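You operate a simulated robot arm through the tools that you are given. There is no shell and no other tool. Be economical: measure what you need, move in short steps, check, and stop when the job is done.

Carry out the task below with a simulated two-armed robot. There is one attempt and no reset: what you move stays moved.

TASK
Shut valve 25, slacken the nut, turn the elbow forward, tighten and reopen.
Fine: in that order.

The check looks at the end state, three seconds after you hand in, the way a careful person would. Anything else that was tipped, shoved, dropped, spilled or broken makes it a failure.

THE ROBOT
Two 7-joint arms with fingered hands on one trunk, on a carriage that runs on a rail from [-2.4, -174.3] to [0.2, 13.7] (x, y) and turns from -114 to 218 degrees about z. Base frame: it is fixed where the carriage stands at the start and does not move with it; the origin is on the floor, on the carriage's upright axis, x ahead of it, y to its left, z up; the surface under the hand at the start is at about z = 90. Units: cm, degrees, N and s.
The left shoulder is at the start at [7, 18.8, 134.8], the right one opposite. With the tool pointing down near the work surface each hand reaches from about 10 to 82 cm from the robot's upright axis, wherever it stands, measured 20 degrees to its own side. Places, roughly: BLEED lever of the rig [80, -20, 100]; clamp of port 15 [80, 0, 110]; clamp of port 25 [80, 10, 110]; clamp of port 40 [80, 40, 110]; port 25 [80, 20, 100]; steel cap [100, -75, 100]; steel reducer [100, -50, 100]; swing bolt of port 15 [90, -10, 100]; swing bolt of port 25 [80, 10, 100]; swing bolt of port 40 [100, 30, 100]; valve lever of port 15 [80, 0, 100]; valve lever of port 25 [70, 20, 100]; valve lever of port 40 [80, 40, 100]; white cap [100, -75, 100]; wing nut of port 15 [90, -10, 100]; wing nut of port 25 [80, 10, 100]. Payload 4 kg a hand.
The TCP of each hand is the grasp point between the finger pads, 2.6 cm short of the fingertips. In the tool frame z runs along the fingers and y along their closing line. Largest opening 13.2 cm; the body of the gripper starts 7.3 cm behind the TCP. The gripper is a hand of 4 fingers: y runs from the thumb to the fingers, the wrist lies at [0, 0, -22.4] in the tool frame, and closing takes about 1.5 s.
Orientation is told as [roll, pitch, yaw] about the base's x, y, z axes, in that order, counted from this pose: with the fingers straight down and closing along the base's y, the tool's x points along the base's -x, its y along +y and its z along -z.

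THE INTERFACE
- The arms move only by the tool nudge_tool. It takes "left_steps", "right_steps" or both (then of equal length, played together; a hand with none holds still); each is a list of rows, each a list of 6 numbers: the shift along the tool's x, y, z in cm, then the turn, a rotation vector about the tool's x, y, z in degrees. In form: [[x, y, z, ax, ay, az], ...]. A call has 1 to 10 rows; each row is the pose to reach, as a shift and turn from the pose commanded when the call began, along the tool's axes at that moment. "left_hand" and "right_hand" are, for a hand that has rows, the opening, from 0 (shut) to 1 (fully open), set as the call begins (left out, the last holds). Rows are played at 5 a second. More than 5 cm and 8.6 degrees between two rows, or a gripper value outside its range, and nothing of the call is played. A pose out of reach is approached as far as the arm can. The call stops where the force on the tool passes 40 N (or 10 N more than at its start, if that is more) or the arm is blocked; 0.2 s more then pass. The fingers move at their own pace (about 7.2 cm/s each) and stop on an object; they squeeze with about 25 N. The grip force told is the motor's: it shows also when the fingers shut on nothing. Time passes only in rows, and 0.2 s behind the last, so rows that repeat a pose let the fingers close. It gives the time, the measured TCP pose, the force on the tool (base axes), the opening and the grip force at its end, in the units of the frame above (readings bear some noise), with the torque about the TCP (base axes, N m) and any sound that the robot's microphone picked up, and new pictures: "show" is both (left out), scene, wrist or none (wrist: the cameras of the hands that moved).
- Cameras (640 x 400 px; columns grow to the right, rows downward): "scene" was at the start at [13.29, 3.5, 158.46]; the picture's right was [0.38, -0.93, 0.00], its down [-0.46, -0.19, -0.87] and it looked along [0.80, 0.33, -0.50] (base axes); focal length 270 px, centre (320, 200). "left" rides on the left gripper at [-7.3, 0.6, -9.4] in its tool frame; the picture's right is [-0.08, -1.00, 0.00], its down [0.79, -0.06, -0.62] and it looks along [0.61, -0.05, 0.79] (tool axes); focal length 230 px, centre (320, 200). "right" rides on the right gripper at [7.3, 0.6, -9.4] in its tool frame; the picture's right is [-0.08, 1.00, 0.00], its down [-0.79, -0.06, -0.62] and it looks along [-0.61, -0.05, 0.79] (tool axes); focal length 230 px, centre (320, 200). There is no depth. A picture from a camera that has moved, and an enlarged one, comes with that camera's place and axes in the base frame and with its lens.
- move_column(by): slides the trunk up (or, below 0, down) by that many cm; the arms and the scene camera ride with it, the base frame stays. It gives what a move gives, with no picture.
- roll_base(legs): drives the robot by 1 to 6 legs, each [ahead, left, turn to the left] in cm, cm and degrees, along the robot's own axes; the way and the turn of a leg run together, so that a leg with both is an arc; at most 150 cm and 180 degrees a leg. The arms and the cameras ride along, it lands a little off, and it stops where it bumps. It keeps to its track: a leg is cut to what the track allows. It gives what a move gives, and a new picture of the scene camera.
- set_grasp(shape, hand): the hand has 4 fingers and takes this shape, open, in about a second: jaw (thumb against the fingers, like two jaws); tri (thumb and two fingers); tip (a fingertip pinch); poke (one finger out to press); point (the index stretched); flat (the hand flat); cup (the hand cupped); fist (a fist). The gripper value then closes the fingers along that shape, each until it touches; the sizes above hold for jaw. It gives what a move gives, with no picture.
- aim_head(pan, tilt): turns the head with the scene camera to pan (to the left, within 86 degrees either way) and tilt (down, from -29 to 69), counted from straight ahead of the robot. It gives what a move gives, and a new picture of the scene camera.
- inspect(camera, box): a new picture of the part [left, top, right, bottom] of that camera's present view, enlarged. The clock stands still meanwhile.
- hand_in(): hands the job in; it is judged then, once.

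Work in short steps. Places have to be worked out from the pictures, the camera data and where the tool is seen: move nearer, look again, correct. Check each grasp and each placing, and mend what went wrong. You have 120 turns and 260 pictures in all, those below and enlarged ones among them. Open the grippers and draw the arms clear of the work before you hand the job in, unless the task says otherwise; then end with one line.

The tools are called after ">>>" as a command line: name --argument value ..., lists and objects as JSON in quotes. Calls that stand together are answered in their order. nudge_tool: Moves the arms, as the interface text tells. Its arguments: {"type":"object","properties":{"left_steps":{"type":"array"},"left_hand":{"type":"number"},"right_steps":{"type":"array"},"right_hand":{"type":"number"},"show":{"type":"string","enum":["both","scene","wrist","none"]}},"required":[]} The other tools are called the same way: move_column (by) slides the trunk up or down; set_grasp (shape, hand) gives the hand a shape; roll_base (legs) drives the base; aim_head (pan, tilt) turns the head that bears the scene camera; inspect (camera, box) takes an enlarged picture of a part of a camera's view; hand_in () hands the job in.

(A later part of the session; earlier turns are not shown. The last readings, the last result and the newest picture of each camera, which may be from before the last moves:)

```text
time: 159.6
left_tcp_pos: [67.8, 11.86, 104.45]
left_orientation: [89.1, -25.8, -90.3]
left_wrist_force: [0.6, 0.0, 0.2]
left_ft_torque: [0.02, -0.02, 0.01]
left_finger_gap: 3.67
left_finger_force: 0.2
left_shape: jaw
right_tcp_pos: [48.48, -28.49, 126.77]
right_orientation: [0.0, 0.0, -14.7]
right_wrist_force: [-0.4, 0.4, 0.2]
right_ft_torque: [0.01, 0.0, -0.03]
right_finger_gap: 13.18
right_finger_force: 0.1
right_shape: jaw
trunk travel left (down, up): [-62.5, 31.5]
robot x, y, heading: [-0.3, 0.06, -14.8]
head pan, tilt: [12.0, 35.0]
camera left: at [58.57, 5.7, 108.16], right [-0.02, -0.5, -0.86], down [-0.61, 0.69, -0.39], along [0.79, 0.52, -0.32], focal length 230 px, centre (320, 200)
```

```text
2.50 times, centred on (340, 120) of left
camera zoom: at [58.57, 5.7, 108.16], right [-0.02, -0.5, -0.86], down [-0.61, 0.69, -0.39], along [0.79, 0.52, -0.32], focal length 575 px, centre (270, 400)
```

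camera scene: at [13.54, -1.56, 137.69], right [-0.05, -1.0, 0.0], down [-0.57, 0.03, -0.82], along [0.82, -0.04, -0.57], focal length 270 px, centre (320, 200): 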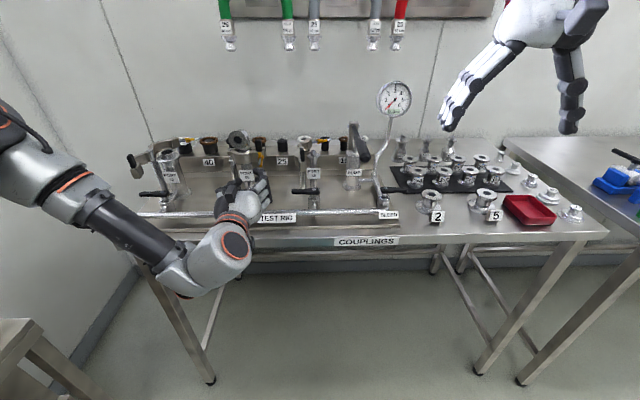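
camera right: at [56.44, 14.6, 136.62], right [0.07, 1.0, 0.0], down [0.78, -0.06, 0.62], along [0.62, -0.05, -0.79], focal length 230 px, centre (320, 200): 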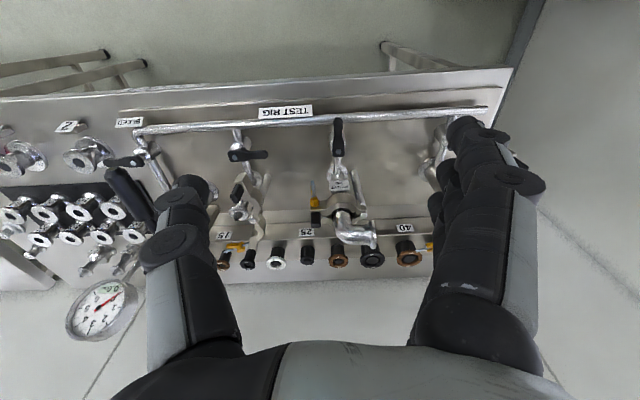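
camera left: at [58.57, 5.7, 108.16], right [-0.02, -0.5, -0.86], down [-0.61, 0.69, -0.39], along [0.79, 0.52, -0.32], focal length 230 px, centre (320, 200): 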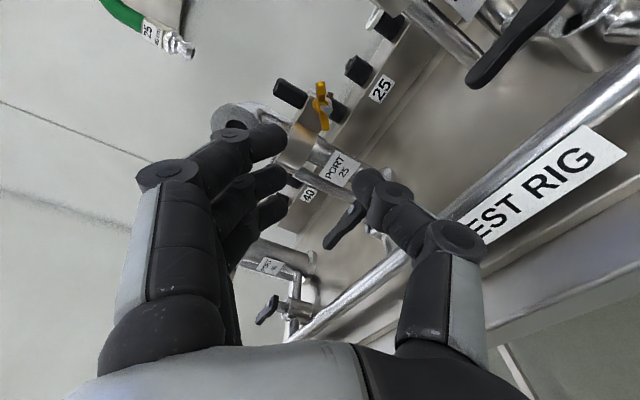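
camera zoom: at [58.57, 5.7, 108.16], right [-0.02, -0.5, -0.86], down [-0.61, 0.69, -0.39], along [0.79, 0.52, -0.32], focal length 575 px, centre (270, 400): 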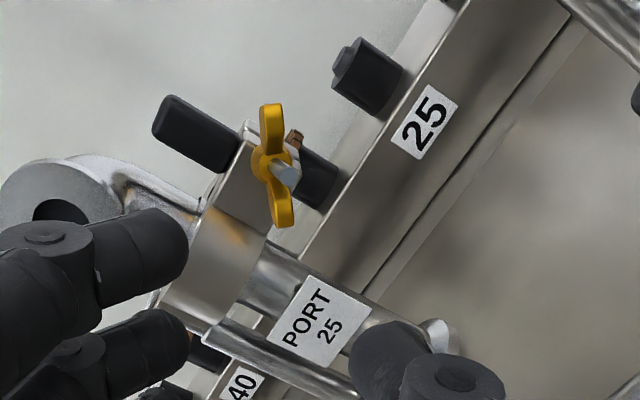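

To keep the fingers off the collar and flange I grip at roll ≈−10° instead (closing will draw the wings the rest). Advance to x≈79.7, close, turn +75°.

>>> nudge_tool --left_steps '[[0, 0, 4, 0, 0, 8], [-0.1, 0, 8, 0, 0, 16], [-0.1, 0, 10, 0, 0, 16], [-0.1, 0, 11.8, 0, 0, 16]]' --show "none"

>>> nudge_tool --left_steps '[[0, 0, 0, 0, 0, 0], [0, 0, 0, 0, 0, 0], [0, 0, 0, 0, 0, 0], [0, 0, 0, 0, 0, 0], [0, 0, 0, 0, 0, 0]]' --left_hand 0 --show "none"

>>> inspect --camera "left" --box '[220, 60, 420, 220]'

>>> nudge_tool --left_steps '[[0, 0, 0, 0, 0, 8], [0, 0, 0, 0, 0, 16], [0, 0, 0, 0, 0, 24], [0, 0, 0, 0, 0, 32], [0, 0, 0, 0, 0, 40], [0, 0, 0, 0, 0, 48], [0, 0, 0, 0, 0, 56], [0, 0, 0, 0, 0, 64], [0, 0, 0, 0, 0, 72]]' --show "none"

>>> inspect --camera "left" --box '[220, 60, 420, 220]'

```text
time: 160.6
left_tcp_pos: [79.86, 11.53, 104.44]
left_orientation: [89.1, -9.8, -90.6]
left_wrist_force: [-0.5, -0.9, -0.6]
left_ft_torque: [-0.01, -0.02, -0.02]
left_finger_gap: 3.65
left_finger_force: 0.1
left_shape: jaw
right_tcp_pos: [48.48, -28.5, 126.79]
right_orientation: [0.0, -0.1, -14.8]
right_wrist_force: [1.3, -0.5, -0.1]
right_ft_torque: [-0.02, 0.01, 0.0]
right_finger_gap: 13.19
right_finger_force: 0.0
right_shape: jaw
trunk travel left (down, up): [-62.5, 31.5]
robot x, y, heading: [0.17, 0.13, -15.0]
head pan, tilt: [12.0, 35.0]
```

```text
time: 161.8
left_tcp_pos: [79.69, 11.55, 104.51]
left_orientation: [89.2, -9.8, -90.7]
left_wrist_force: [1.9, -0.6, 3.6]
left_ft_torque: [0.34, -0.19, 0.04]
left_finger_gap: 0.88
left_finger_force: 24.6
left_shape: jaw
right_tcp_pos: [48.34, -28.58, 126.82]
right_orientation: [0.0, 0.1, -14.8]
right_wrist_force: [0.2, 0.3, 0.1]
right_ft_torque: [-0.01, 0.03, 0.0]
right_finger_gap: 13.21
right_finger_force: 0.1
right_shape: jaw
trunk travel left (down, up): [-62.5, 31.5]
robot x, y, heading: [-0.1, 0.14, -14.6]
head pan, tilt: [12.0, 35.0]
```

```text
2.50 times, centred on (320, 140) of left
camera zoom: at [70.31, 4.74, 106.35], right [-0.02, -0.24, -0.97], down [-0.61, 0.77, -0.18], along [0.79, 0.59, -0.16], focal length 575 px, centre (320, 350)
```

zoom: 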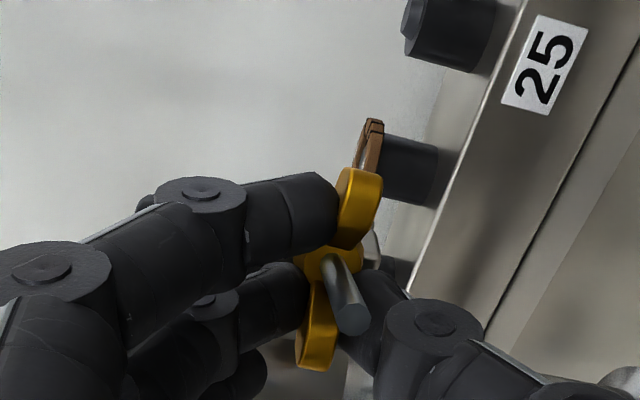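

```text
time: 163.8
left_tcp_pos: [79.47, 11.62, 104.7]
left_orientation: [88.8, 62.4, -91.8]
left_wrist_force: [0.3, 0.9, 18.8]
left_ft_torque: [-0.17, -0.26, 0.11]
left_finger_gap: 0.5
left_finger_force: 25.3
left_shape: jaw
right_tcp_pos: [48.09, -28.51, 126.83]
right_orientation: [0.0, -0.1, -14.6]
right_wrist_force: [0.1, -0.4, -0.2]
right_ft_torque: [0.02, 0.01, -0.01]
right_finger_gap: 13.21
right_finger_force: 0.0
right_shape: jaw
trunk travel left (down, up): [-62.5, 31.5]
robot x, y, heading: [-0.07, 0.22, -14.7]
head pan, tilt: [12.0, 35.0]
```

```text
2.50 times, centred on (320, 140) of left
camera zoom: at [70.05, 7.93, 98.44], right [0.01, 0.85, -0.53], down [-0.6, 0.43, 0.67], along [0.8, 0.32, 0.52], focal length 575 px, centre (320, 350)
```

zoom: 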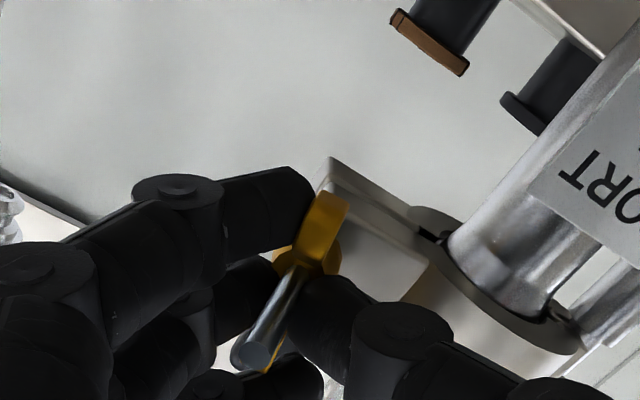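

The bolt looks slightly tilted in this view; I check with the scene camera before going on.

>>> inspect --camera "scene" --box '[225, 120, 295, 172]'

```text
7.69 times, centred on (260, 146) of scene
camera zoom: at [13.21, -1.61, 137.73], right [-0.05, -1.0, 0.0], down [-0.57, 0.03, -0.82], along [0.82, -0.04, -0.57], focal length 2075 px, centre (782, 615)
```

zoom: 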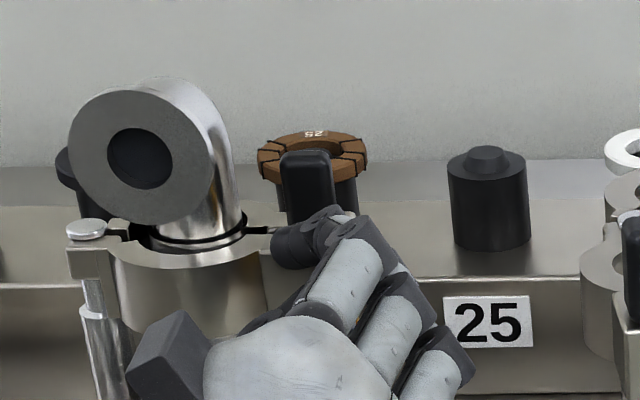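

The elbow still faces front. I continue tightening +32° watching torque.

>>> nudge_tool --left_steps '[[0, 0, 0, 0, 0, 8], [0, 0, 0, 0, 0, 16], [0, 0, 0, 0, 0, 24], [0, 0, 0, 0, 0, 32]]' --show "wrist"

>>> inspect --camera "left" --box '[220, 60, 420, 220]'

```text
time: 164.8
left_tcp_pos: [79.36, 11.58, 104.87]
left_orientation: [-84.4, 85.6, 94.8]
left_wrist_force: [0.3, -2.5, 27.9]
left_ft_torque: [-0.51, -0.44, -0.15]
left_finger_gap: 0.48
left_finger_force: 25.7
left_shape: jaw
right_tcp_pos: [48.07, -28.63, 127.08]
right_orientation: [0.1, -0.2, -14.7]
right_wrist_force: [-0.2, -0.6, 0.5]
right_ft_torque: [0.0, 0.0, -0.02]
right_finger_gap: 13.21
right_finger_force: 0.1
right_shape: jaw
trunk travel left (down, up): [-62.5, 31.5]
robot x, y, heading: [0.03, -0.2, -14.7]
head pan, tilt: [12.0, 35.0]
camera left: at [70.04, 11.68, 97.48], right [0.01, 1.0, 0.0], down [-0.61, 0.01, 0.79], along [0.79, -0.01, 0.61], focal length 230 px, centre (320, 200)
```

left: 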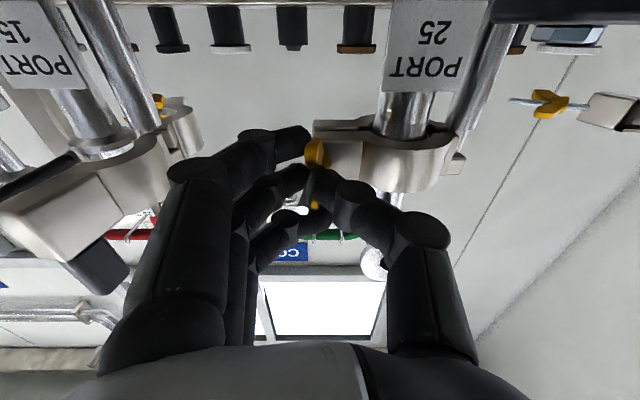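

```text
2.50 times, centred on (320, 140) of left
camera zoom: at [70.04, 11.68, 97.48], right [0.01, 1.0, 0.0], down [-0.61, 0.01, 0.79], along [0.79, -0.01, 0.61], focal length 575 px, centre (320, 350)
```

zoom: 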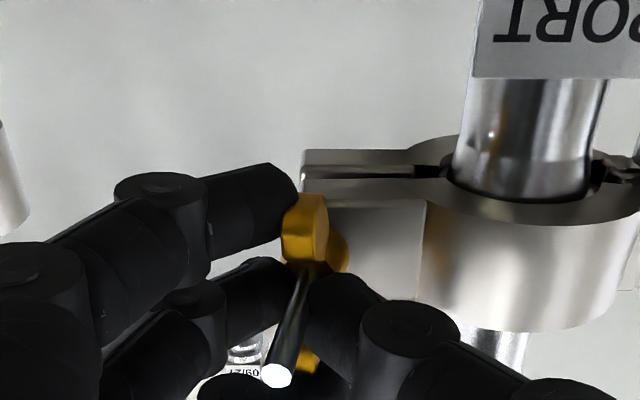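

Torque is rising (0.5 Nm) but there's a 28 N side load and the bolt is nudged sideways. I release, back off and look before the final tightening.

>>> nudge_tool --left_steps '[[0, 0, 0, 0, 0, 0], [0, 0, 0, 0, 0, 0], [0, 0, 0, 0, 0, 0], [0, 0, -4, 0, 0, 0], [0, 0, -8, 0, 0, 0], [0, 0, -12, 0, 0, 0]]' --left_hand 0.24 --show "none"

>>> inspect --camera "left" --box '[260, 30, 420, 190]'

>>> inspect --camera "scene" --box '[225, 120, 295, 172]'

```text
time: 166.2
left_tcp_pos: [67.83, 11.77, 104.42]
left_orientation: [-78.4, 85.6, 100.8]
left_wrist_force: [0.0, 0.7, 0.0]
left_ft_torque: [0.0, -0.01, -0.01]
left_finger_gap: 3.17
left_finger_force: 0.1
left_shape: jaw
right_tcp_pos: [48.47, -28.56, 126.8]
right_orientation: [0.0, 0.0, -14.7]
right_wrist_force: [0.6, -1.4, -0.4]
right_ft_torque: [-0.01, 0.03, 0.01]
right_finger_gap: 13.19
right_finger_force: 0.1
right_shape: jaw
trunk travel left (down, up): [-62.5, 31.5]
robot x, y, heading: [-0.0, 0.09, -14.7]
head pan, tilt: [12.0, 35.0]
```

```text
2.50 times, centred on (340, 110) of left
camera zoom: at [58.35, 11.91, 97.11], right [0.01, 1.0, 0.0], down [-0.6, 0.01, 0.8], along [0.8, -0.01, 0.6], focal length 575 px, centre (270, 425)
```

zoom: 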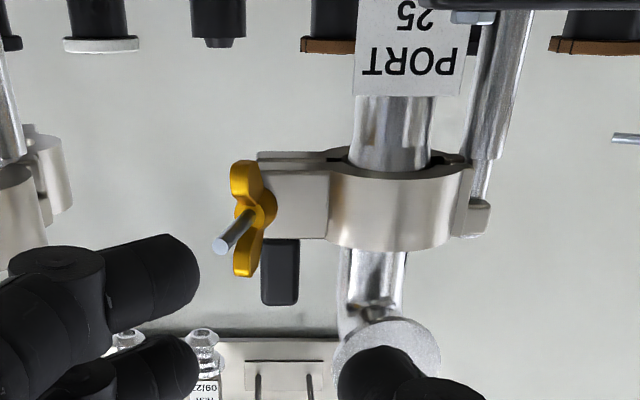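

```text
7.69 times, centred on (260, 146) of scene
camera zoom: at [13.57, -1.57, 137.68], right [-0.05, -1.0, 0.0], down [-0.57, 0.03, -0.82], along [0.82, -0.04, -0.57], focal length 2075 px, centre (782, 615)
```

zoom: 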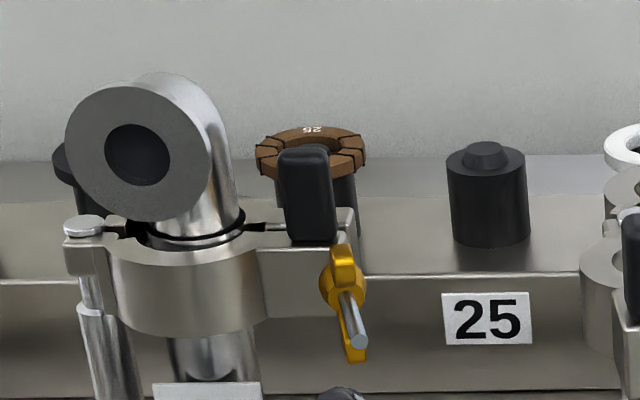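

The swing bolt has been nudged out sideways (tip ≈1.5 cm to the right), so the clamp isn't being pulled properly. I'll grip the nut around its present place, then centre it back to y≈11.8 before retightening.

>>> nudge_tool --left_steps '[[0.1, 0.5, 4, 0, 0, 0], [0.2, 0.8, 8, 0, 0, 0], [0.3, 0.8, 10.5, 0, 0, 0], [0.3, 0.8, 12.4, 0, 0, 0]]' --left_hand 0.31 --show "none"

>>> inspect --camera "left" --box '[220, 60, 420, 220]'

>>> nudge_tool --left_steps '[[0, 0, 0, 0, 0, 0], [0, 0, 0, 0, 0, 0], [0, 0, 0, 0, 0, 0], [0, 0, 0, 0, 0, 0], [0, 0, 0, 0, 0, 0]]' --left_hand 0 --show "none"

>>> inspect --camera "left" --box '[220, 60, 420, 220]'

```text
time: 167.2
left_tcp_pos: [80.11, 10.7, 104.62]
left_orientation: [-79.3, 85.7, 99.9]
left_wrist_force: [-0.4, 0.1, 0.0]
left_ft_torque: [-0.02, -0.01, 0.02]
left_finger_gap: 4.06
left_finger_force: 0.2
left_shape: jaw
right_tcp_pos: [48.62, -28.5, 126.78]
right_orientation: [0.0, -0.1, -14.6]
right_wrist_force: [0.3, 0.6, 0.9]
right_ft_torque: [0.01, -0.03, -0.01]
right_finger_gap: 13.19
right_finger_force: 0.0
right_shape: jaw
trunk travel left (down, up): [-62.5, 31.5]
robot x, y, heading: [0.28, 0.16, -14.6]
head pan, tilt: [12.0, 35.0]
```

```text
2.50 times, centred on (320, 140) of left
camera zoom: at [70.7, 10.85, 97.25], right [0.01, 1.0, 0.0], down [-0.61, 0.01, 0.8], along [0.8, -0.01, 0.61], focal length 575 px, centre (320, 350)
```

zoom: 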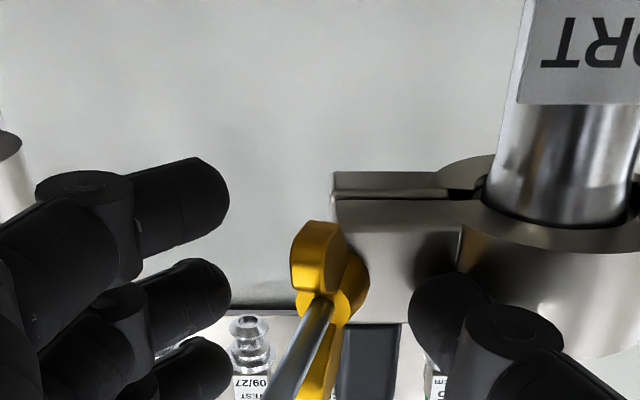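

```text
time: 168.4
left_tcp_pos: [80.0, 10.86, 104.52]
left_orientation: [-79.9, 85.6, 99.4]
left_wrist_force: [0.1, 2.5, 2.5]
left_ft_torque: [0.0, -0.08, 0.1]
left_finger_gap: 0.68
left_finger_force: 25.3
left_shape: jaw
right_tcp_pos: [48.44, -28.47, 126.93]
right_orientation: [0.1, 0.0, -14.6]
right_wrist_force: [-0.1, 0.3, -0.4]
right_ft_torque: [-0.01, -0.03, 0.01]
right_finger_gap: 13.18
right_finger_force: 0.0
right_shape: jaw
trunk travel left (down, up): [-62.5, 31.5]
robot x, y, heading: [-0.02, -0.15, -15.0]
head pan, tilt: [12.0, 35.0]
```

```text
2.50 times, centred on (320, 140) of left
camera zoom: at [70.62, 10.93, 97.31], right [0.01, 1.0, 0.0], down [-0.61, 0.01, 0.8], along [0.8, -0.01, 0.61], focal length 575 px, centre (320, 350)
```

zoom: 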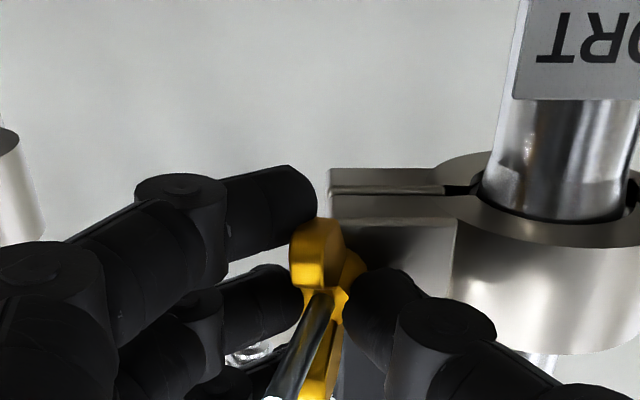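

Gripped. Now shift +0.9 cm in y to swing the bolt back to centre, watching force.

>>> nudge_tool --left_steps '[[0, -0.3, 0, 0, 0, 0], [0, -0.6, 0, 0, 0, 0], [0, -0.95, 0, 0, 0, 0], [0, -0.95, 0, 0, 0, 0]]' --show "none"

>>> inspect --camera "left" --box '[220, 60, 420, 220]'

```text
time: 169.4
left_tcp_pos: [80.05, 11.53, 104.73]
left_orientation: [-78.3, 85.7, 100.9]
left_wrist_force: [-7.9, -2.9, -5.1]
left_ft_torque: [-0.05, 0.17, -0.12]
left_finger_gap: 0.68
left_finger_force: 24.8
left_shape: jaw
right_tcp_pos: [48.45, -28.52, 126.98]
right_orientation: [0.0, 0.0, -14.7]
right_wrist_force: [-0.1, -0.5, -1.0]
right_ft_torque: [0.02, 0.0, -0.01]
right_finger_gap: 13.19
right_finger_force: 0.1
right_shape: jaw
trunk travel left (down, up): [-62.5, 31.5]
robot x, y, heading: [-0.41, -0.32, -14.3]
head pan, tilt: [12.0, 35.0]
```

```text
2.50 times, centred on (320, 140) of left
camera zoom: at [70.67, 11.78, 97.39], right [0.01, 1.0, 0.0], down [-0.6, 0.01, 0.8], along [0.8, -0.01, 0.6], focal length 575 px, centre (320, 350)
```

zoom: 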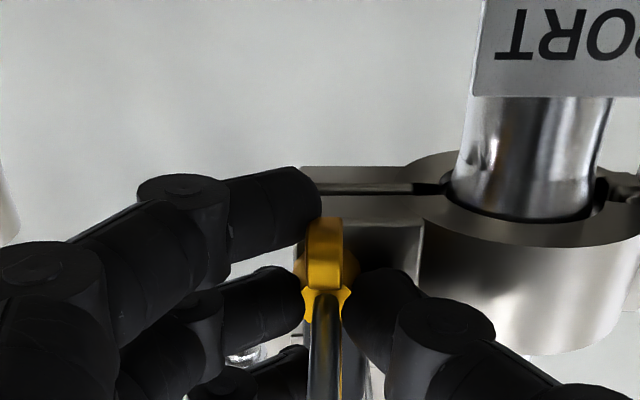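

The bolt is straight and seated again. I continue tightening from here, +56°, with x eased 0.3 cm back from the collar.

>>> nudge_tool --left_steps '[[0, -0.1, -0.1, 0, 0, 8], [0, -0.1, -0.2, 0, 0, 16], [0, -0.1, -0.3, 0, 0, 24], [0, -0.1, -0.3, 0, 0, 32], [0, -0.1, -0.3, 0, 0, 40], [0, -0.1, -0.3, 0, 0, 48], [0, -0.1, -0.3, 0, 0, 56]]' --show "none"

>>> inspect --camera "left" --box '[220, 60, 420, 220]'

```text
time: 171.0
left_tcp_pos: [79.87, 11.81, 104.86]
left_orientation: [-89.1, 29.8, 89.8]
left_wrist_force: [7.4, 2.3, 4.6]
left_ft_torque: [-2.36, -0.06, -0.26]
left_finger_gap: 0.42
left_finger_force: 25.0
left_shape: jaw
right_tcp_pos: [48.57, -28.49, 126.9]
right_orientation: [0.0, -0.1, -14.6]
right_wrist_force: [0.1, 0.2, -0.4]
right_ft_torque: [0.01, 0.0, 0.04]
right_finger_gap: 13.19
right_finger_force: 0.1
right_shape: jaw
trunk travel left (down, up): [-62.5, 31.5]
robot x, y, heading: [0.15, 0.16, -14.7]
head pan, tilt: [12.0, 35.0]
```

```text
2.50 times, centred on (320, 140) of left
camera zoom: at [70.61, 18.13, 100.71], right [0.02, 0.56, 0.83], down [-0.62, -0.64, 0.45], along [0.78, -0.52, 0.34], focal length 575 px, centre (320, 350)
```

zoom: 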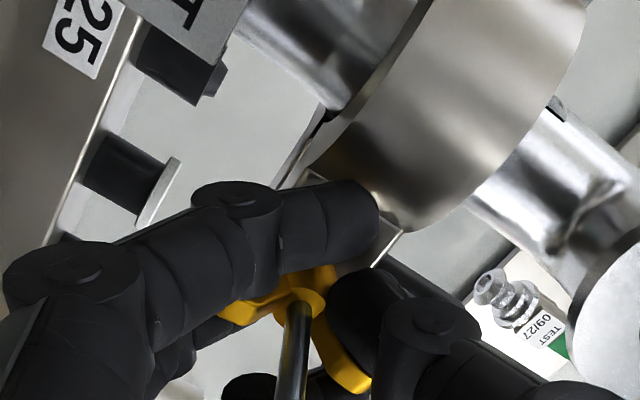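

Torque reached 2.4 Nm and the nut stopped following: it is tight. I release and back away to check nut, bolt and elbow.

>>> nudge_tool --left_steps '[[0, 0, 0, 0, 0, 0], [0, 0, 0, 0, 0, 0], [0, 0, 0, 0, 0, 0], [0, 0, -4, 0, 0, 0], [0, 0, -8, 0, 0, -5], [0, 0, -12, 0, 0, -12]]' --left_hand 0.3 --show "none"

>>> inspect --camera "left" --box '[240, 40, 420, 200]'

>>> inspect --camera "scene" --box '[215, 115, 295, 175]'

```text
time: 172.4
left_tcp_pos: [67.8, 11.89, 104.85]
left_orientation: [-88.9, 41.7, 89.9]
left_wrist_force: [0.1, 0.5, 0.3]
left_ft_torque: [0.01, -0.01, 0.03]
left_finger_gap: 3.91
left_finger_force: 0.1
left_shape: jaw
right_tcp_pos: [48.42, -28.42, 126.78]
right_orientation: [0.1, -0.1, -14.7]
right_wrist_force: [-0.4, -0.3, 0.0]
right_ft_torque: [0.0, 0.0, 0.04]
right_finger_gap: 13.19
right_finger_force: 0.1
right_shape: jaw
trunk travel left (down, up): [-62.5, 31.5]
robot x, y, heading: [-0.11, -0.05, -14.4]
head pan, tilt: [12.0, 35.0]
```

```text
2.50 times, centred on (330, 120) of left
camera zoom: at [58.38, 17.15, 99.66], right [0.02, 0.72, 0.69], down [-0.62, -0.54, 0.58], along [0.79, -0.44, 0.43], focal length 575 px, centre (295, 400)
```

zoom: 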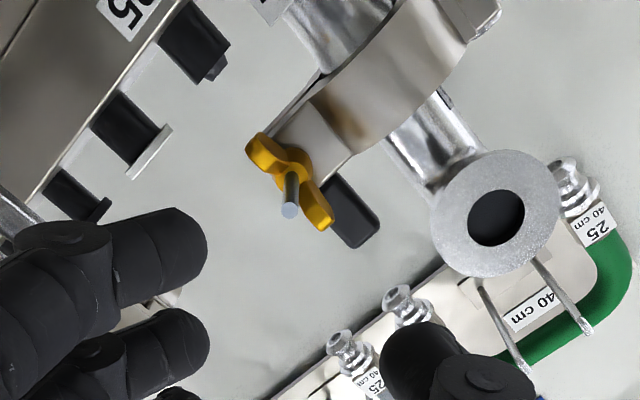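

```text
6.67 times, centred on (255, 145) of scene
camera zoom: at [13.54, -1.56, 137.69], right [-0.05, -1.0, 0.0], down [-0.57, 0.03, -0.82], along [0.82, -0.04, -0.57], focal length 1798 px, centre (753, 567)
```

zoom: 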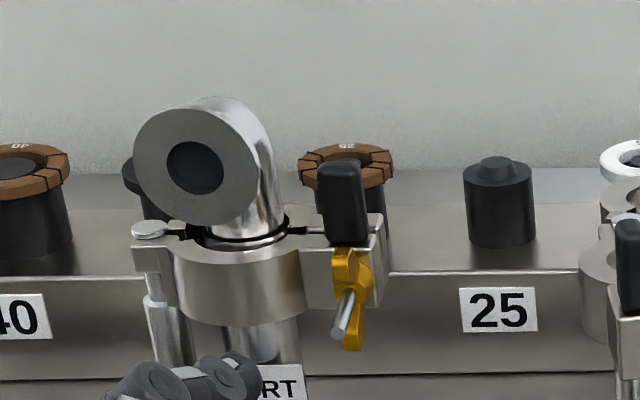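

Nut tight, bolt straight, elbow facing front (mouth y≈16.8 against axis y≈16.7). Now reopen the valve: roll the hand back, tilt it, take the "point" shape, and go left of the lever.

>>> nudge_tool --left_steps '[[0, 0, -1, 0, 0, -8.4], [0, 0, -2, 0, 0, -16.8], [0, 0, -2, 0, 0, -25.2], [0, 0, -2, 0, 0, -33.6], [0, 0, -2, 0, 0, -42], [0, 0, -2, 0, 0, -50.4], [0, 0, -2, 0, 0, -58.8], [0, 0, -2, 0, 0, -67.2], [0, 0, -2, 0, 0, -75.6], [0, 0, -2, 0, 0, -84]]' --show "none"

>>> nudge_tool --left_steps '[[0, 0, 0, 0, 0, -8], [0, 0, 0, 0, 0, -16], [0, 0, 0, 0, 0, -24], [0, 0, 0, 0, 0, -32], [0, 0, 0, 0, 0, -40], [0, 0, 0, 0, 0, -48], [0, 0, 0, 0, 0, -54]]' --show "none"

>>> nudge_tool --left_steps '[[2.5, 0.6, 0.4, 8, 0, 0], [5, 1.2, 0.8, 16, 0, 0], [7.5, 1.8, 1.2, 24, 0, 0], [10, 2.4, 1.6, 32, 0, 0], [12.5, 3, 2, 40, 0, 0], [15, 3.5, 2.5, 45, 0, 0]]' --show "none"

>>> set_grasp --hand "left" --shape "point"

>>> nudge_tool --left_steps '[[0, 0, 0, 0, 0, 0]]'

>>> inspect --camera "scene" --box '[160, 120, 290, 220]'

```text
time: 174.6
left_tcp_pos: [65.84, 12.09, 104.8]
left_orientation: [88.6, 54.0, -91.8]
left_wrist_force: [0.4, -0.1, 0.3]
left_ft_torque: [-0.01, 0.0, 0.01]
left_finger_gap: 3.92
left_finger_force: 0.2
left_shape: jaw
right_tcp_pos: [48.49, -28.64, 126.82]
right_orientation: [0.1, 0.0, -14.7]
right_wrist_force: [-0.8, 0.7, 0.2]
right_ft_torque: [0.01, 0.0, 0.0]
right_finger_gap: 13.19
right_finger_force: 0.0
right_shape: jaw
trunk travel left (down, up): [-62.5, 31.5]
robot x, y, heading: [-0.1, 0.2, -14.5]
head pan, tilt: [12.0, 35.0]
```

```text
time: 176.2
left_tcp_pos: [65.88, 12.01, 104.92]
left_orientation: [89.3, 0.3, -90.9]
left_wrist_force: [0.3, -0.6, 0.0]
left_ft_torque: [0.01, 0.02, 0.02]
left_finger_gap: 3.92
left_finger_force: 0.1
left_shape: jaw
right_tcp_pos: [48.47, -28.56, 126.79]
right_orientation: [0.0, -0.1, -14.7]
right_wrist_force: [0.0, -0.5, 0.3]
right_ft_torque: [0.0, -0.02, 0.02]
right_finger_gap: 13.19
right_finger_force: 0.1
right_shape: jaw
trunk travel left (down, up): [-62.5, 31.5]
robot x, y, heading: [0.04, -0.3, -14.7]
head pan, tilt: [12.0, 35.0]
```

```text
time: 177.6
left_tcp_pos: [68.83, 26.98, 108.34]
left_orientation: [44.2, 0.2, -90.8]
left_wrist_force: [-0.2, 0.1, 1.0]
left_ft_torque: [0.01, -0.01, -0.07]
left_finger_gap: 3.93
left_finger_force: 0.0
left_shape: jaw
right_tcp_pos: [48.31, -28.49, 126.97]
right_orientation: [0.0, 0.0, -14.8]
right_wrist_force: [0.0, -1.1, 0.0]
right_ft_torque: [-0.01, 0.01, 0.02]
right_finger_gap: 13.18
right_finger_force: 0.0
right_shape: jaw
trunk travel left (down, up): [-62.5, 31.5]
robot x, y, heading: [0.13, 0.14, -14.9]
head pan, tilt: [12.0, 35.0]
```

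```text
time: 178.5
left_tcp_pos: [68.76, 27.05, 108.46]
left_orientation: [44.3, 0.3, -90.8]
left_wrist_force: [-0.4, -0.4, 0.2]
left_ft_torque: [-0.03, -0.03, -0.02]
left_finger_gap: 12.61
left_finger_force: 0.2
left_shape: point
right_tcp_pos: [48.44, -28.48, 126.89]
right_orientation: [0.0, 0.1, -14.6]
right_wrist_force: [0.0, -0.4, 0.7]
right_ft_torque: [-0.01, 0.01, 0.0]
right_finger_gap: 13.19
right_finger_force: 0.0
right_shape: jaw
trunk travel left (down, up): [-62.5, 31.5]
robot x, y, heading: [0.27, -0.14, -14.6]
head pan, tilt: [12.0, 35.0]
```

```text
time: 178.9
left_tcp_pos: [68.69, 27.03, 108.47]
left_orientation: [44.3, 0.4, -90.8]
left_wrist_force: [0.0, -0.6, 0.1]
left_ft_torque: [-0.02, -0.02, -0.03]
left_finger_gap: 12.6
left_finger_force: 0.0
left_shape: point
right_tcp_pos: [48.49, -28.52, 126.79]
right_orientation: [0.0, -0.1, -14.7]
right_wrist_force: [0.1, 0.5, -0.1]
right_ft_torque: [0.0, 0.01, 0.01]
right_finger_gap: 13.18
right_finger_force: 0.1
right_shape: jaw
trunk travel left (down, up): [-62.5, 31.5]
robot x, y, heading: [0.13, -0.39, -14.8]
head pan, tilt: [12.0, 35.0]
camera scene: at [13.55, -1.6, 137.69], right [-0.05, -1.0, 0.0], down [-0.57, 0.03, -0.82], along [0.82, -0.04, -0.57], focal length 270 px, centre (320, 200)
camera left: at [62.51, 19.84, 115.4], right [-0.72, -0.06, -0.7], down [-0.46, 0.79, 0.4], along [0.52, 0.61, -0.59], focal length 230 px, centre (320, 200)
```

scene: 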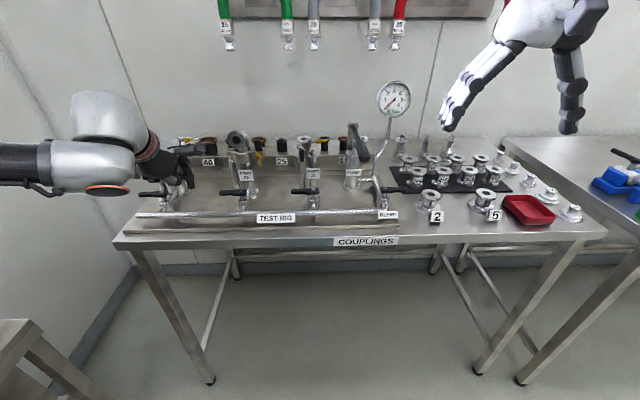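
left: 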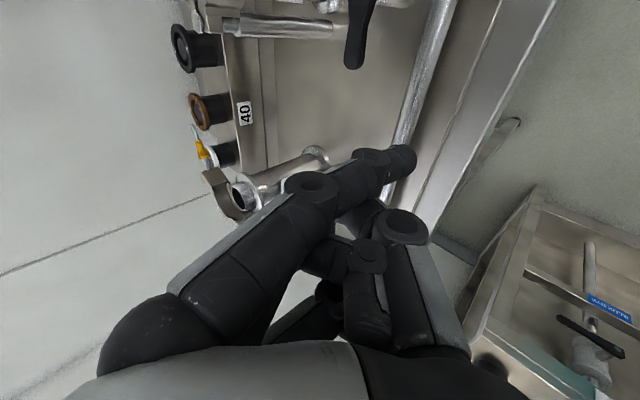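

```text
4.00 times, centred on (225, 170) of scene
camera zoom: at [13.55, -1.6, 137.69], right [-0.05, -1.0, 0.0], down [-0.57, 0.03, -0.82], along [0.82, -0.04, -0.57], focal length 1079 px, centre (700, 320)
```

zoom: 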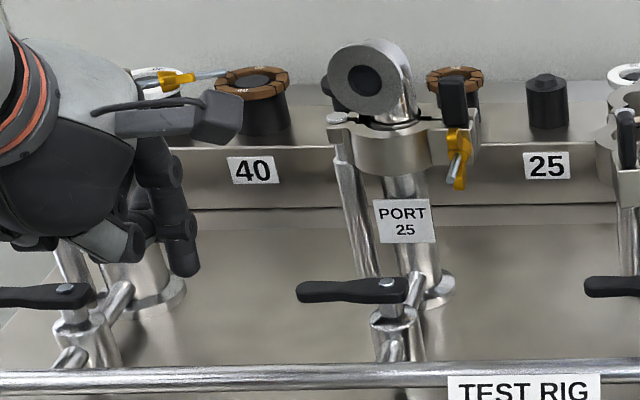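

Index tip ≈ (66.3, 24.5, 105.4). I route it left past the lever tip, then down behind it (x≈79, y≈25.5, z≈96).

>>> nudge_tool --left_steps '[[0.6, 2.8, 2.8, 0, 0, 0], [1.2, 5.7, 5.6, 0, 0, 0], [1.2, 8.9, 8.8, 0, 0, 0], [1.2, 6.1, 11.7, 0, 0, 0], [1.2, 4.0, 13.8, 0, 0, 0], [1.2, 2.4, 15.5, 0, 0, 0]]'

>>> inspect --camera "scene" --box '[160, 120, 290, 220]'

>>> inspect --camera "left" --box '[280, 0, 520, 200]'

```text
time: 180.3
left_tcp_pos: [81.4, 28.14, 98.8]
left_orientation: [44.2, 0.3, -90.7]
left_wrist_force: [-0.1, 0.1, -0.4]
left_ft_torque: [0.0, 0.04, 0.03]
left_finger_gap: 12.62
left_finger_force: 0.0
left_shape: point
right_tcp_pos: [48.49, -28.63, 126.78]
right_orientation: [-0.1, 0.1, -14.7]
right_wrist_force: [1.0, 0.2, 0.3]
right_ft_torque: [0.0, -0.01, 0.02]
right_finger_gap: 13.21
right_finger_force: 0.0
right_shape: jaw
trunk travel left (down, up): [-62.5, 31.5]
robot x, y, heading: [0.34, -0.12, -14.6]
head pan, tilt: [12.0, 35.0]
camera scene: at [13.62, -1.61, 137.68], right [-0.05, -1.0, 0.0], down [-0.57, 0.03, -0.82], along [0.82, -0.04, -0.57], focal length 270 px, centre (320, 200)
camera left: at [75.12, 20.94, 105.85], right [-0.72, -0.06, -0.7], down [-0.46, 0.79, 0.4], along [0.52, 0.61, -0.6], focal length 230 px, centre (320, 200)
```

scene: 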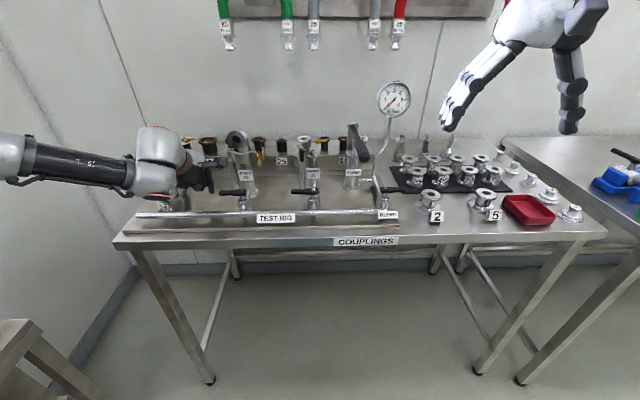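
left: 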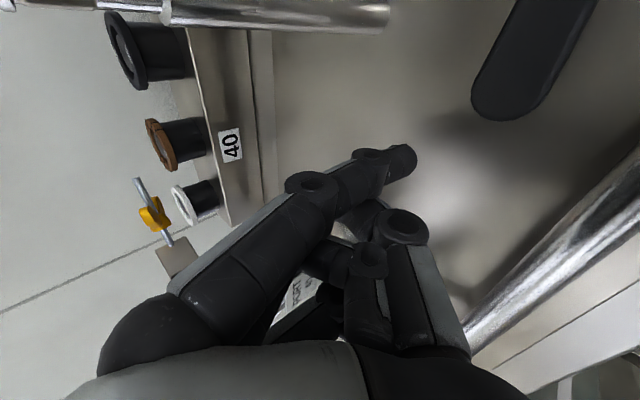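

```text
4.00 times, centred on (225, 170) of scene
camera zoom: at [13.62, -1.61, 137.68], right [-0.05, -1.0, 0.0], down [-0.57, 0.03, -0.82], along [0.82, -0.04, -0.57], focal length 1079 px, centre (700, 320)
```

zoom: 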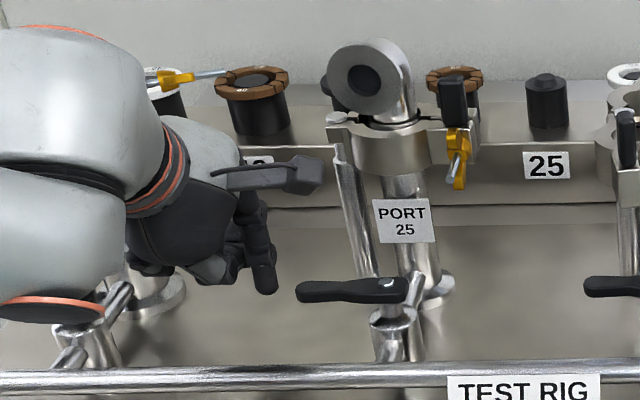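

```text
2.00 times, centred on (400, 100) of left
camera zoom: at [75.12, 20.94, 105.85], right [-0.72, -0.06, -0.7], down [-0.46, 0.79, 0.4], along [0.52, 0.61, -0.6], focal length 460 px, centre (160, 400)
```

zoom: 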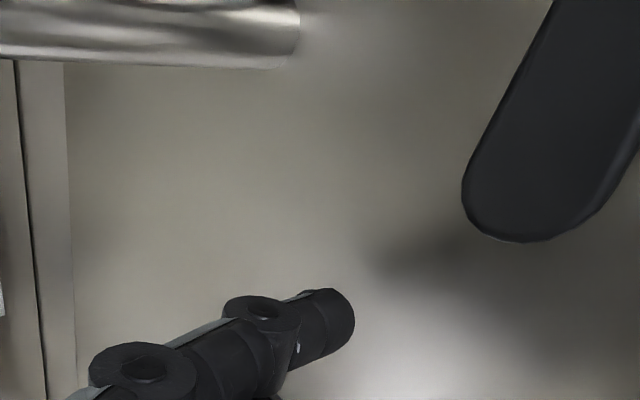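

Index tip ≈ (78.8, 25.9, 95.6), behind and left of the lever. I slide it right behind the lever and pull the lever toward the front.

>>> nudge_tool --left_steps '[[-1.9, 0.28, -0.28, 0, 0, 0], [-3.7, 0.28, -0.28, 0, 0, 0], [-3.7, -0.64, -1.19, 0, 0, 0], [-3.7, -1.4, -2.0, 0, 0, 0], [-3.7, -2.2, -2.73, 0, 0, 0]]' --show "wrist"

>>> inspect --camera "scene" --box '[160, 120, 290, 220]'

```text
time: 181.5
left_tcp_pos: [77.5, 24.39, 99.32]
left_orientation: [44.2, 0.2, -90.8]
left_wrist_force: [3.6, -0.6, 0.9]
left_ft_torque: [-0.01, -0.09, 0.1]
left_finger_gap: 0.0
left_finger_force: 0.1
left_shape: point
right_tcp_pos: [48.38, -28.44, 126.89]
right_orientation: [0.0, 0.0, -14.7]
right_wrist_force: [-0.6, 0.4, -0.1]
right_ft_torque: [-0.01, 0.01, 0.0]
right_finger_gap: 13.2
right_finger_force: 0.0
right_shape: jaw
trunk travel left (down, up): [-62.5, 31.5]
robot x, y, heading: [-0.08, -0.05, -14.7]
head pan, tilt: [12.0, 35.0]
camera left: at [71.43, 17.22, 106.31], right [-0.72, -0.06, -0.7], down [-0.46, 0.79, 0.4], along [0.52, 0.61, -0.59], focal length 230 px, centre (320, 200)
```

left: 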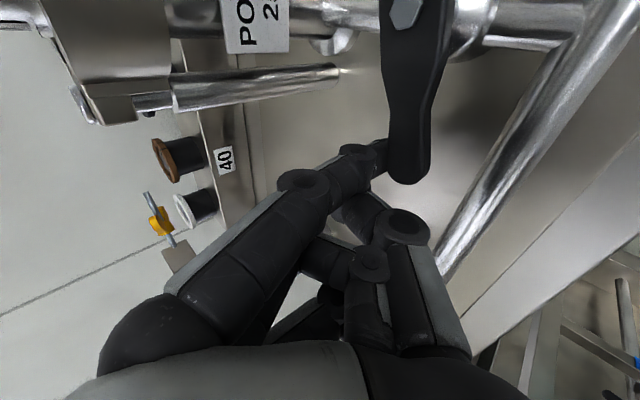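

```text
4.00 times, centred on (225, 170) of scene
camera zoom: at [13.53, -1.56, 137.69], right [-0.05, -1.0, 0.0], down [-0.57, 0.03, -0.82], along [0.82, -0.04, -0.57], focal length 1079 px, centre (700, 320)
```

zoom: 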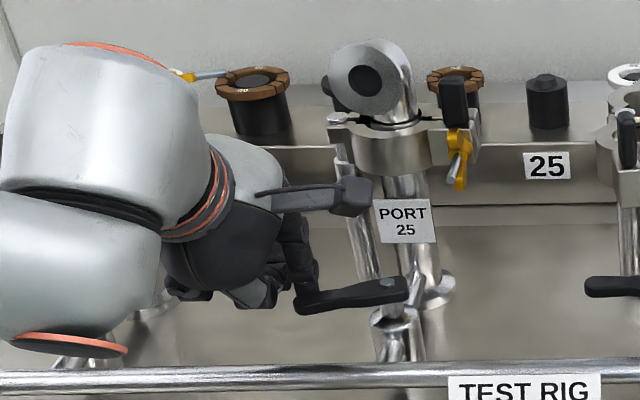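

The lever follows with ~4 N. I continue round the arc to the in-line position.

>>> nudge_tool --left_steps '[[-0.5, -0.9, -0.9, 0, 0, 0], [-1.3, -1.78, -1.75, 0, 0, 0], [-2.4, -2.4, -2.4, 0, 0, 0], [-3.7, -2.9, -2.87, 0, 0, 0], [-4.6, -2.9, -2.87, 0, 0, 0], [-5.4, -2.9, -2.87, 0, 0, 0]]' --show "wrist"

>>> inspect --camera "scene" --box '[160, 120, 290, 220]'

```text
time: 182.9
left_tcp_pos: [73.53, 20.29, 99.2]
left_orientation: [44.1, 0.1, -90.2]
left_wrist_force: [1.0, 41.5, 5.6]
left_ft_torque: [0.68, 0.12, -0.71]
left_finger_gap: 0.0
left_finger_force: 0.0
left_shape: point
right_tcp_pos: [48.54, -27.73, 126.94]
right_orientation: [-0.3, -0.1, -14.5]
right_wrist_force: [-0.5, -0.4, -0.5]
right_ft_torque: [0.04, -0.02, -0.03]
right_finger_gap: 13.18
right_finger_force: 0.1
right_shape: jaw
trunk travel left (down, up): [-62.5, 31.5]
robot x, y, heading: [0.12, 0.44, -14.2]
head pan, tilt: [12.0, 35.0]
camera left: at [67.41, 13.03, 106.23], right [-0.71, -0.07, -0.7], down [-0.47, 0.79, 0.4], along [0.52, 0.61, -0.6], focal length 230 px, centre (320, 200)
```

left: 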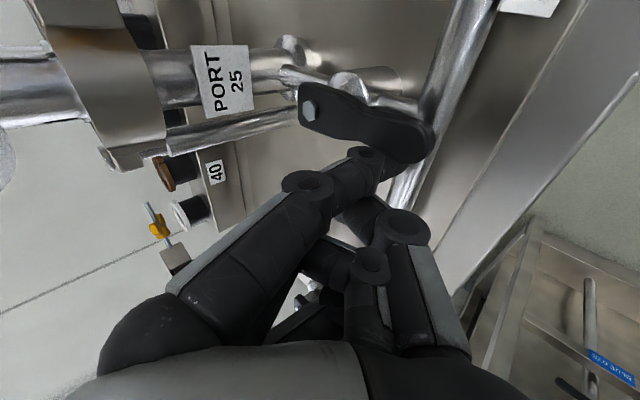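

```text
4.00 times, centred on (225, 170) of scene
camera zoom: at [13.48, -0.76, 137.71], right [-0.04, -1.0, 0.01], down [-0.57, 0.02, -0.82], along [0.82, -0.04, -0.57], focal length 1079 px, centre (700, 320)
```

zoom: 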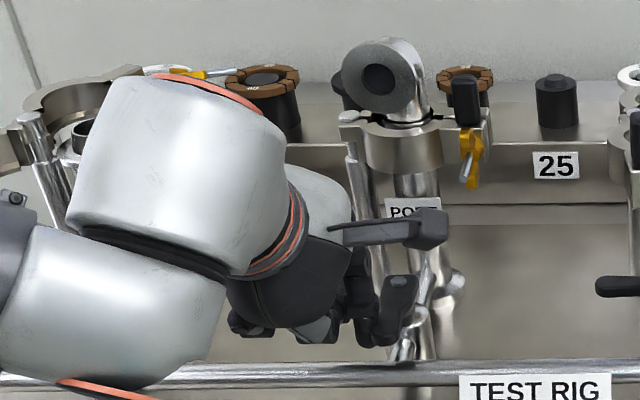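

41 N against the open stop; the lever lies along the pipe. I back the finger off to the left, lift, and verify.

>>> nudge_tool --left_steps '[[2, 0, 0, 0, 0, 0], [4, 0, -1, 0, 0, 0], [5, 1.5, -4.5, 0, 0, 0], [5, 2.5, -9, 0, 0, 0], [5, 2.5, -13.5, 0, 0, 0]]'

>>> inspect --camera "scene" --box '[190, 115, 300, 215]'

>>> inspect --camera "left" --box '[240, 0, 520, 180]'

```text
time: 184.1
left_tcp_pos: [65.47, 24.14, 111.17]
left_orientation: [44.4, 0.1, -90.8]
left_wrist_force: [0.3, 1.0, 0.4]
left_ft_torque: [0.03, -0.02, -0.06]
left_finger_gap: 0.0
left_finger_force: 0.1
left_shape: point
right_tcp_pos: [48.25, -28.42, 127.05]
right_orientation: [0.0, 0.0, -14.6]
right_wrist_force: [0.1, 0.5, 0.0]
right_ft_torque: [-0.01, -0.01, 0.0]
right_finger_gap: 13.2
right_finger_force: 0.0
right_shape: jaw
trunk travel left (down, up): [-62.5, 31.5]
robot x, y, heading: [0.32, 0.21, -14.8]
head pan, tilt: [12.0, 35.0]
camera scene: at [13.35, -1.5, 137.71], right [-0.05, -1.0, 0.0], down [-0.57, 0.03, -0.82], along [0.82, -0.04, -0.57], focal length 270 px, centre (320, 200)
camera left: at [59.23, 16.96, 118.15], right [-0.71, -0.06, -0.7], down [-0.46, 0.79, 0.4], along [0.52, 0.61, -0.59], focal length 230 px, centre (320, 200)
```

scene: 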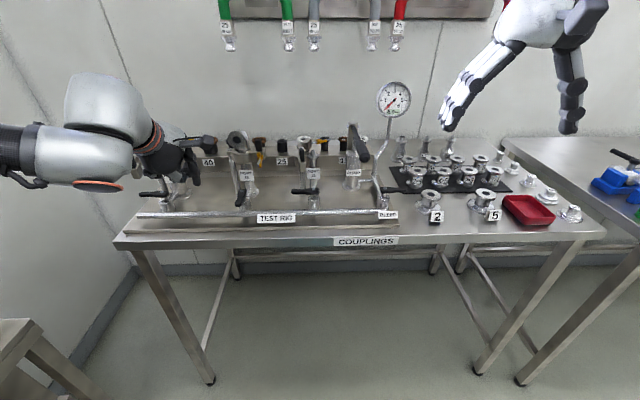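
left: 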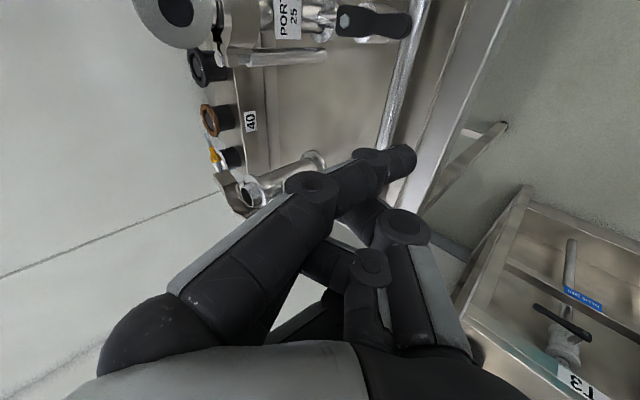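

```text
4.00 times, centred on (245, 165) of scene
camera zoom: at [13.35, -1.5, 137.71], right [-0.05, -1.0, 0.0], down [-0.57, 0.03, -0.82], along [0.82, -0.04, -0.57], focal length 1079 px, centre (620, 340)
```

zoom: 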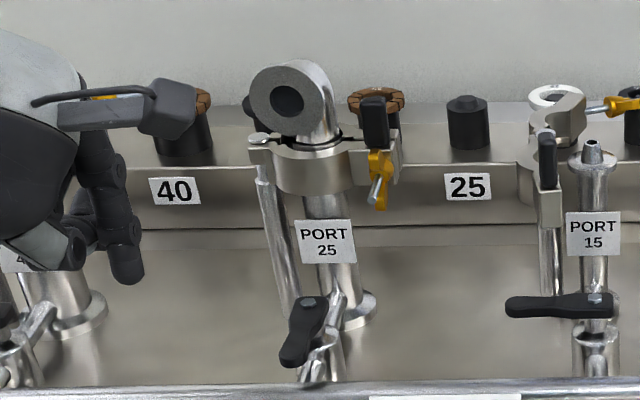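

```text
2.22 times, centred on (380, 90) of left
camera zoom: at [59.23, 16.96, 118.15], right [-0.71, -0.06, -0.7], down [-0.46, 0.79, 0.4], along [0.52, 0.61, -0.59], focal length 511 px, centre (187, 444)
```

zoom: 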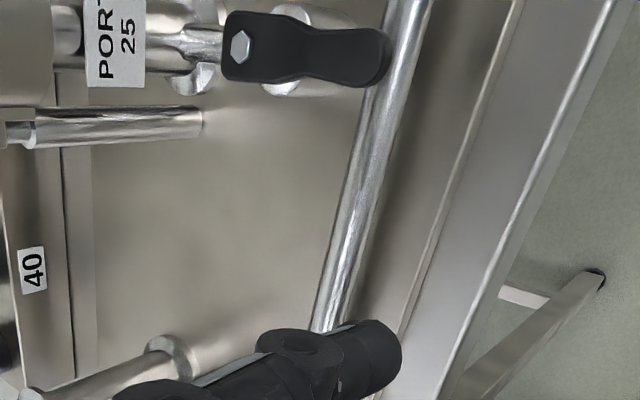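

Valve is open again (lever exactly along x). I measure the elbow's final facing via its flange ellipse at high zoom.

>>> inspect --camera "scene" --box '[225, 120, 261, 160]'

>>> inspect --camera "left" --box '[110, 0, 430, 120]'

```text
10.00 times, centred on (243, 140) of scene
camera zoom: at [13.35, -1.5, 137.71], right [-0.05, -1.0, 0.0], down [-0.57, 0.03, -0.82], along [0.82, -0.04, -0.57], focal length 2698 px, centre (1090, 800)
```

zoom: 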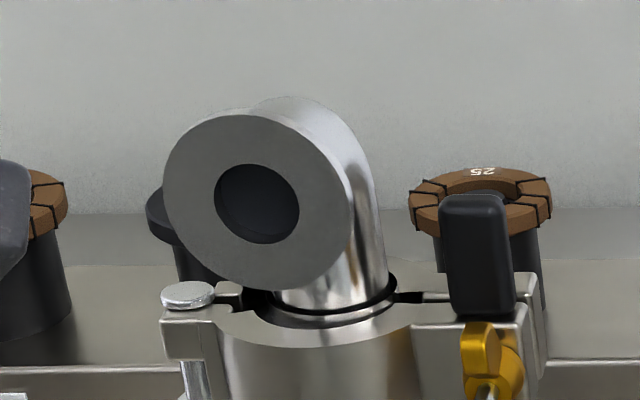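

```text
2.00 times, centred on (270, 60) of left
camera zoom: at [59.23, 16.96, 118.15], right [-0.71, -0.06, -0.7], down [-0.46, 0.79, 0.4], along [0.52, 0.61, -0.59], focal length 460 px, centre (420, 480)
```

zoom: 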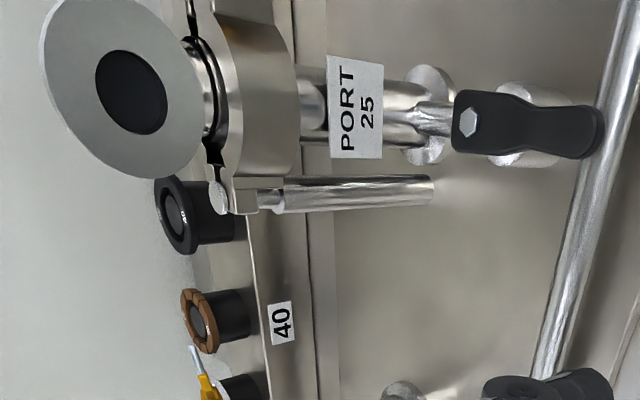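

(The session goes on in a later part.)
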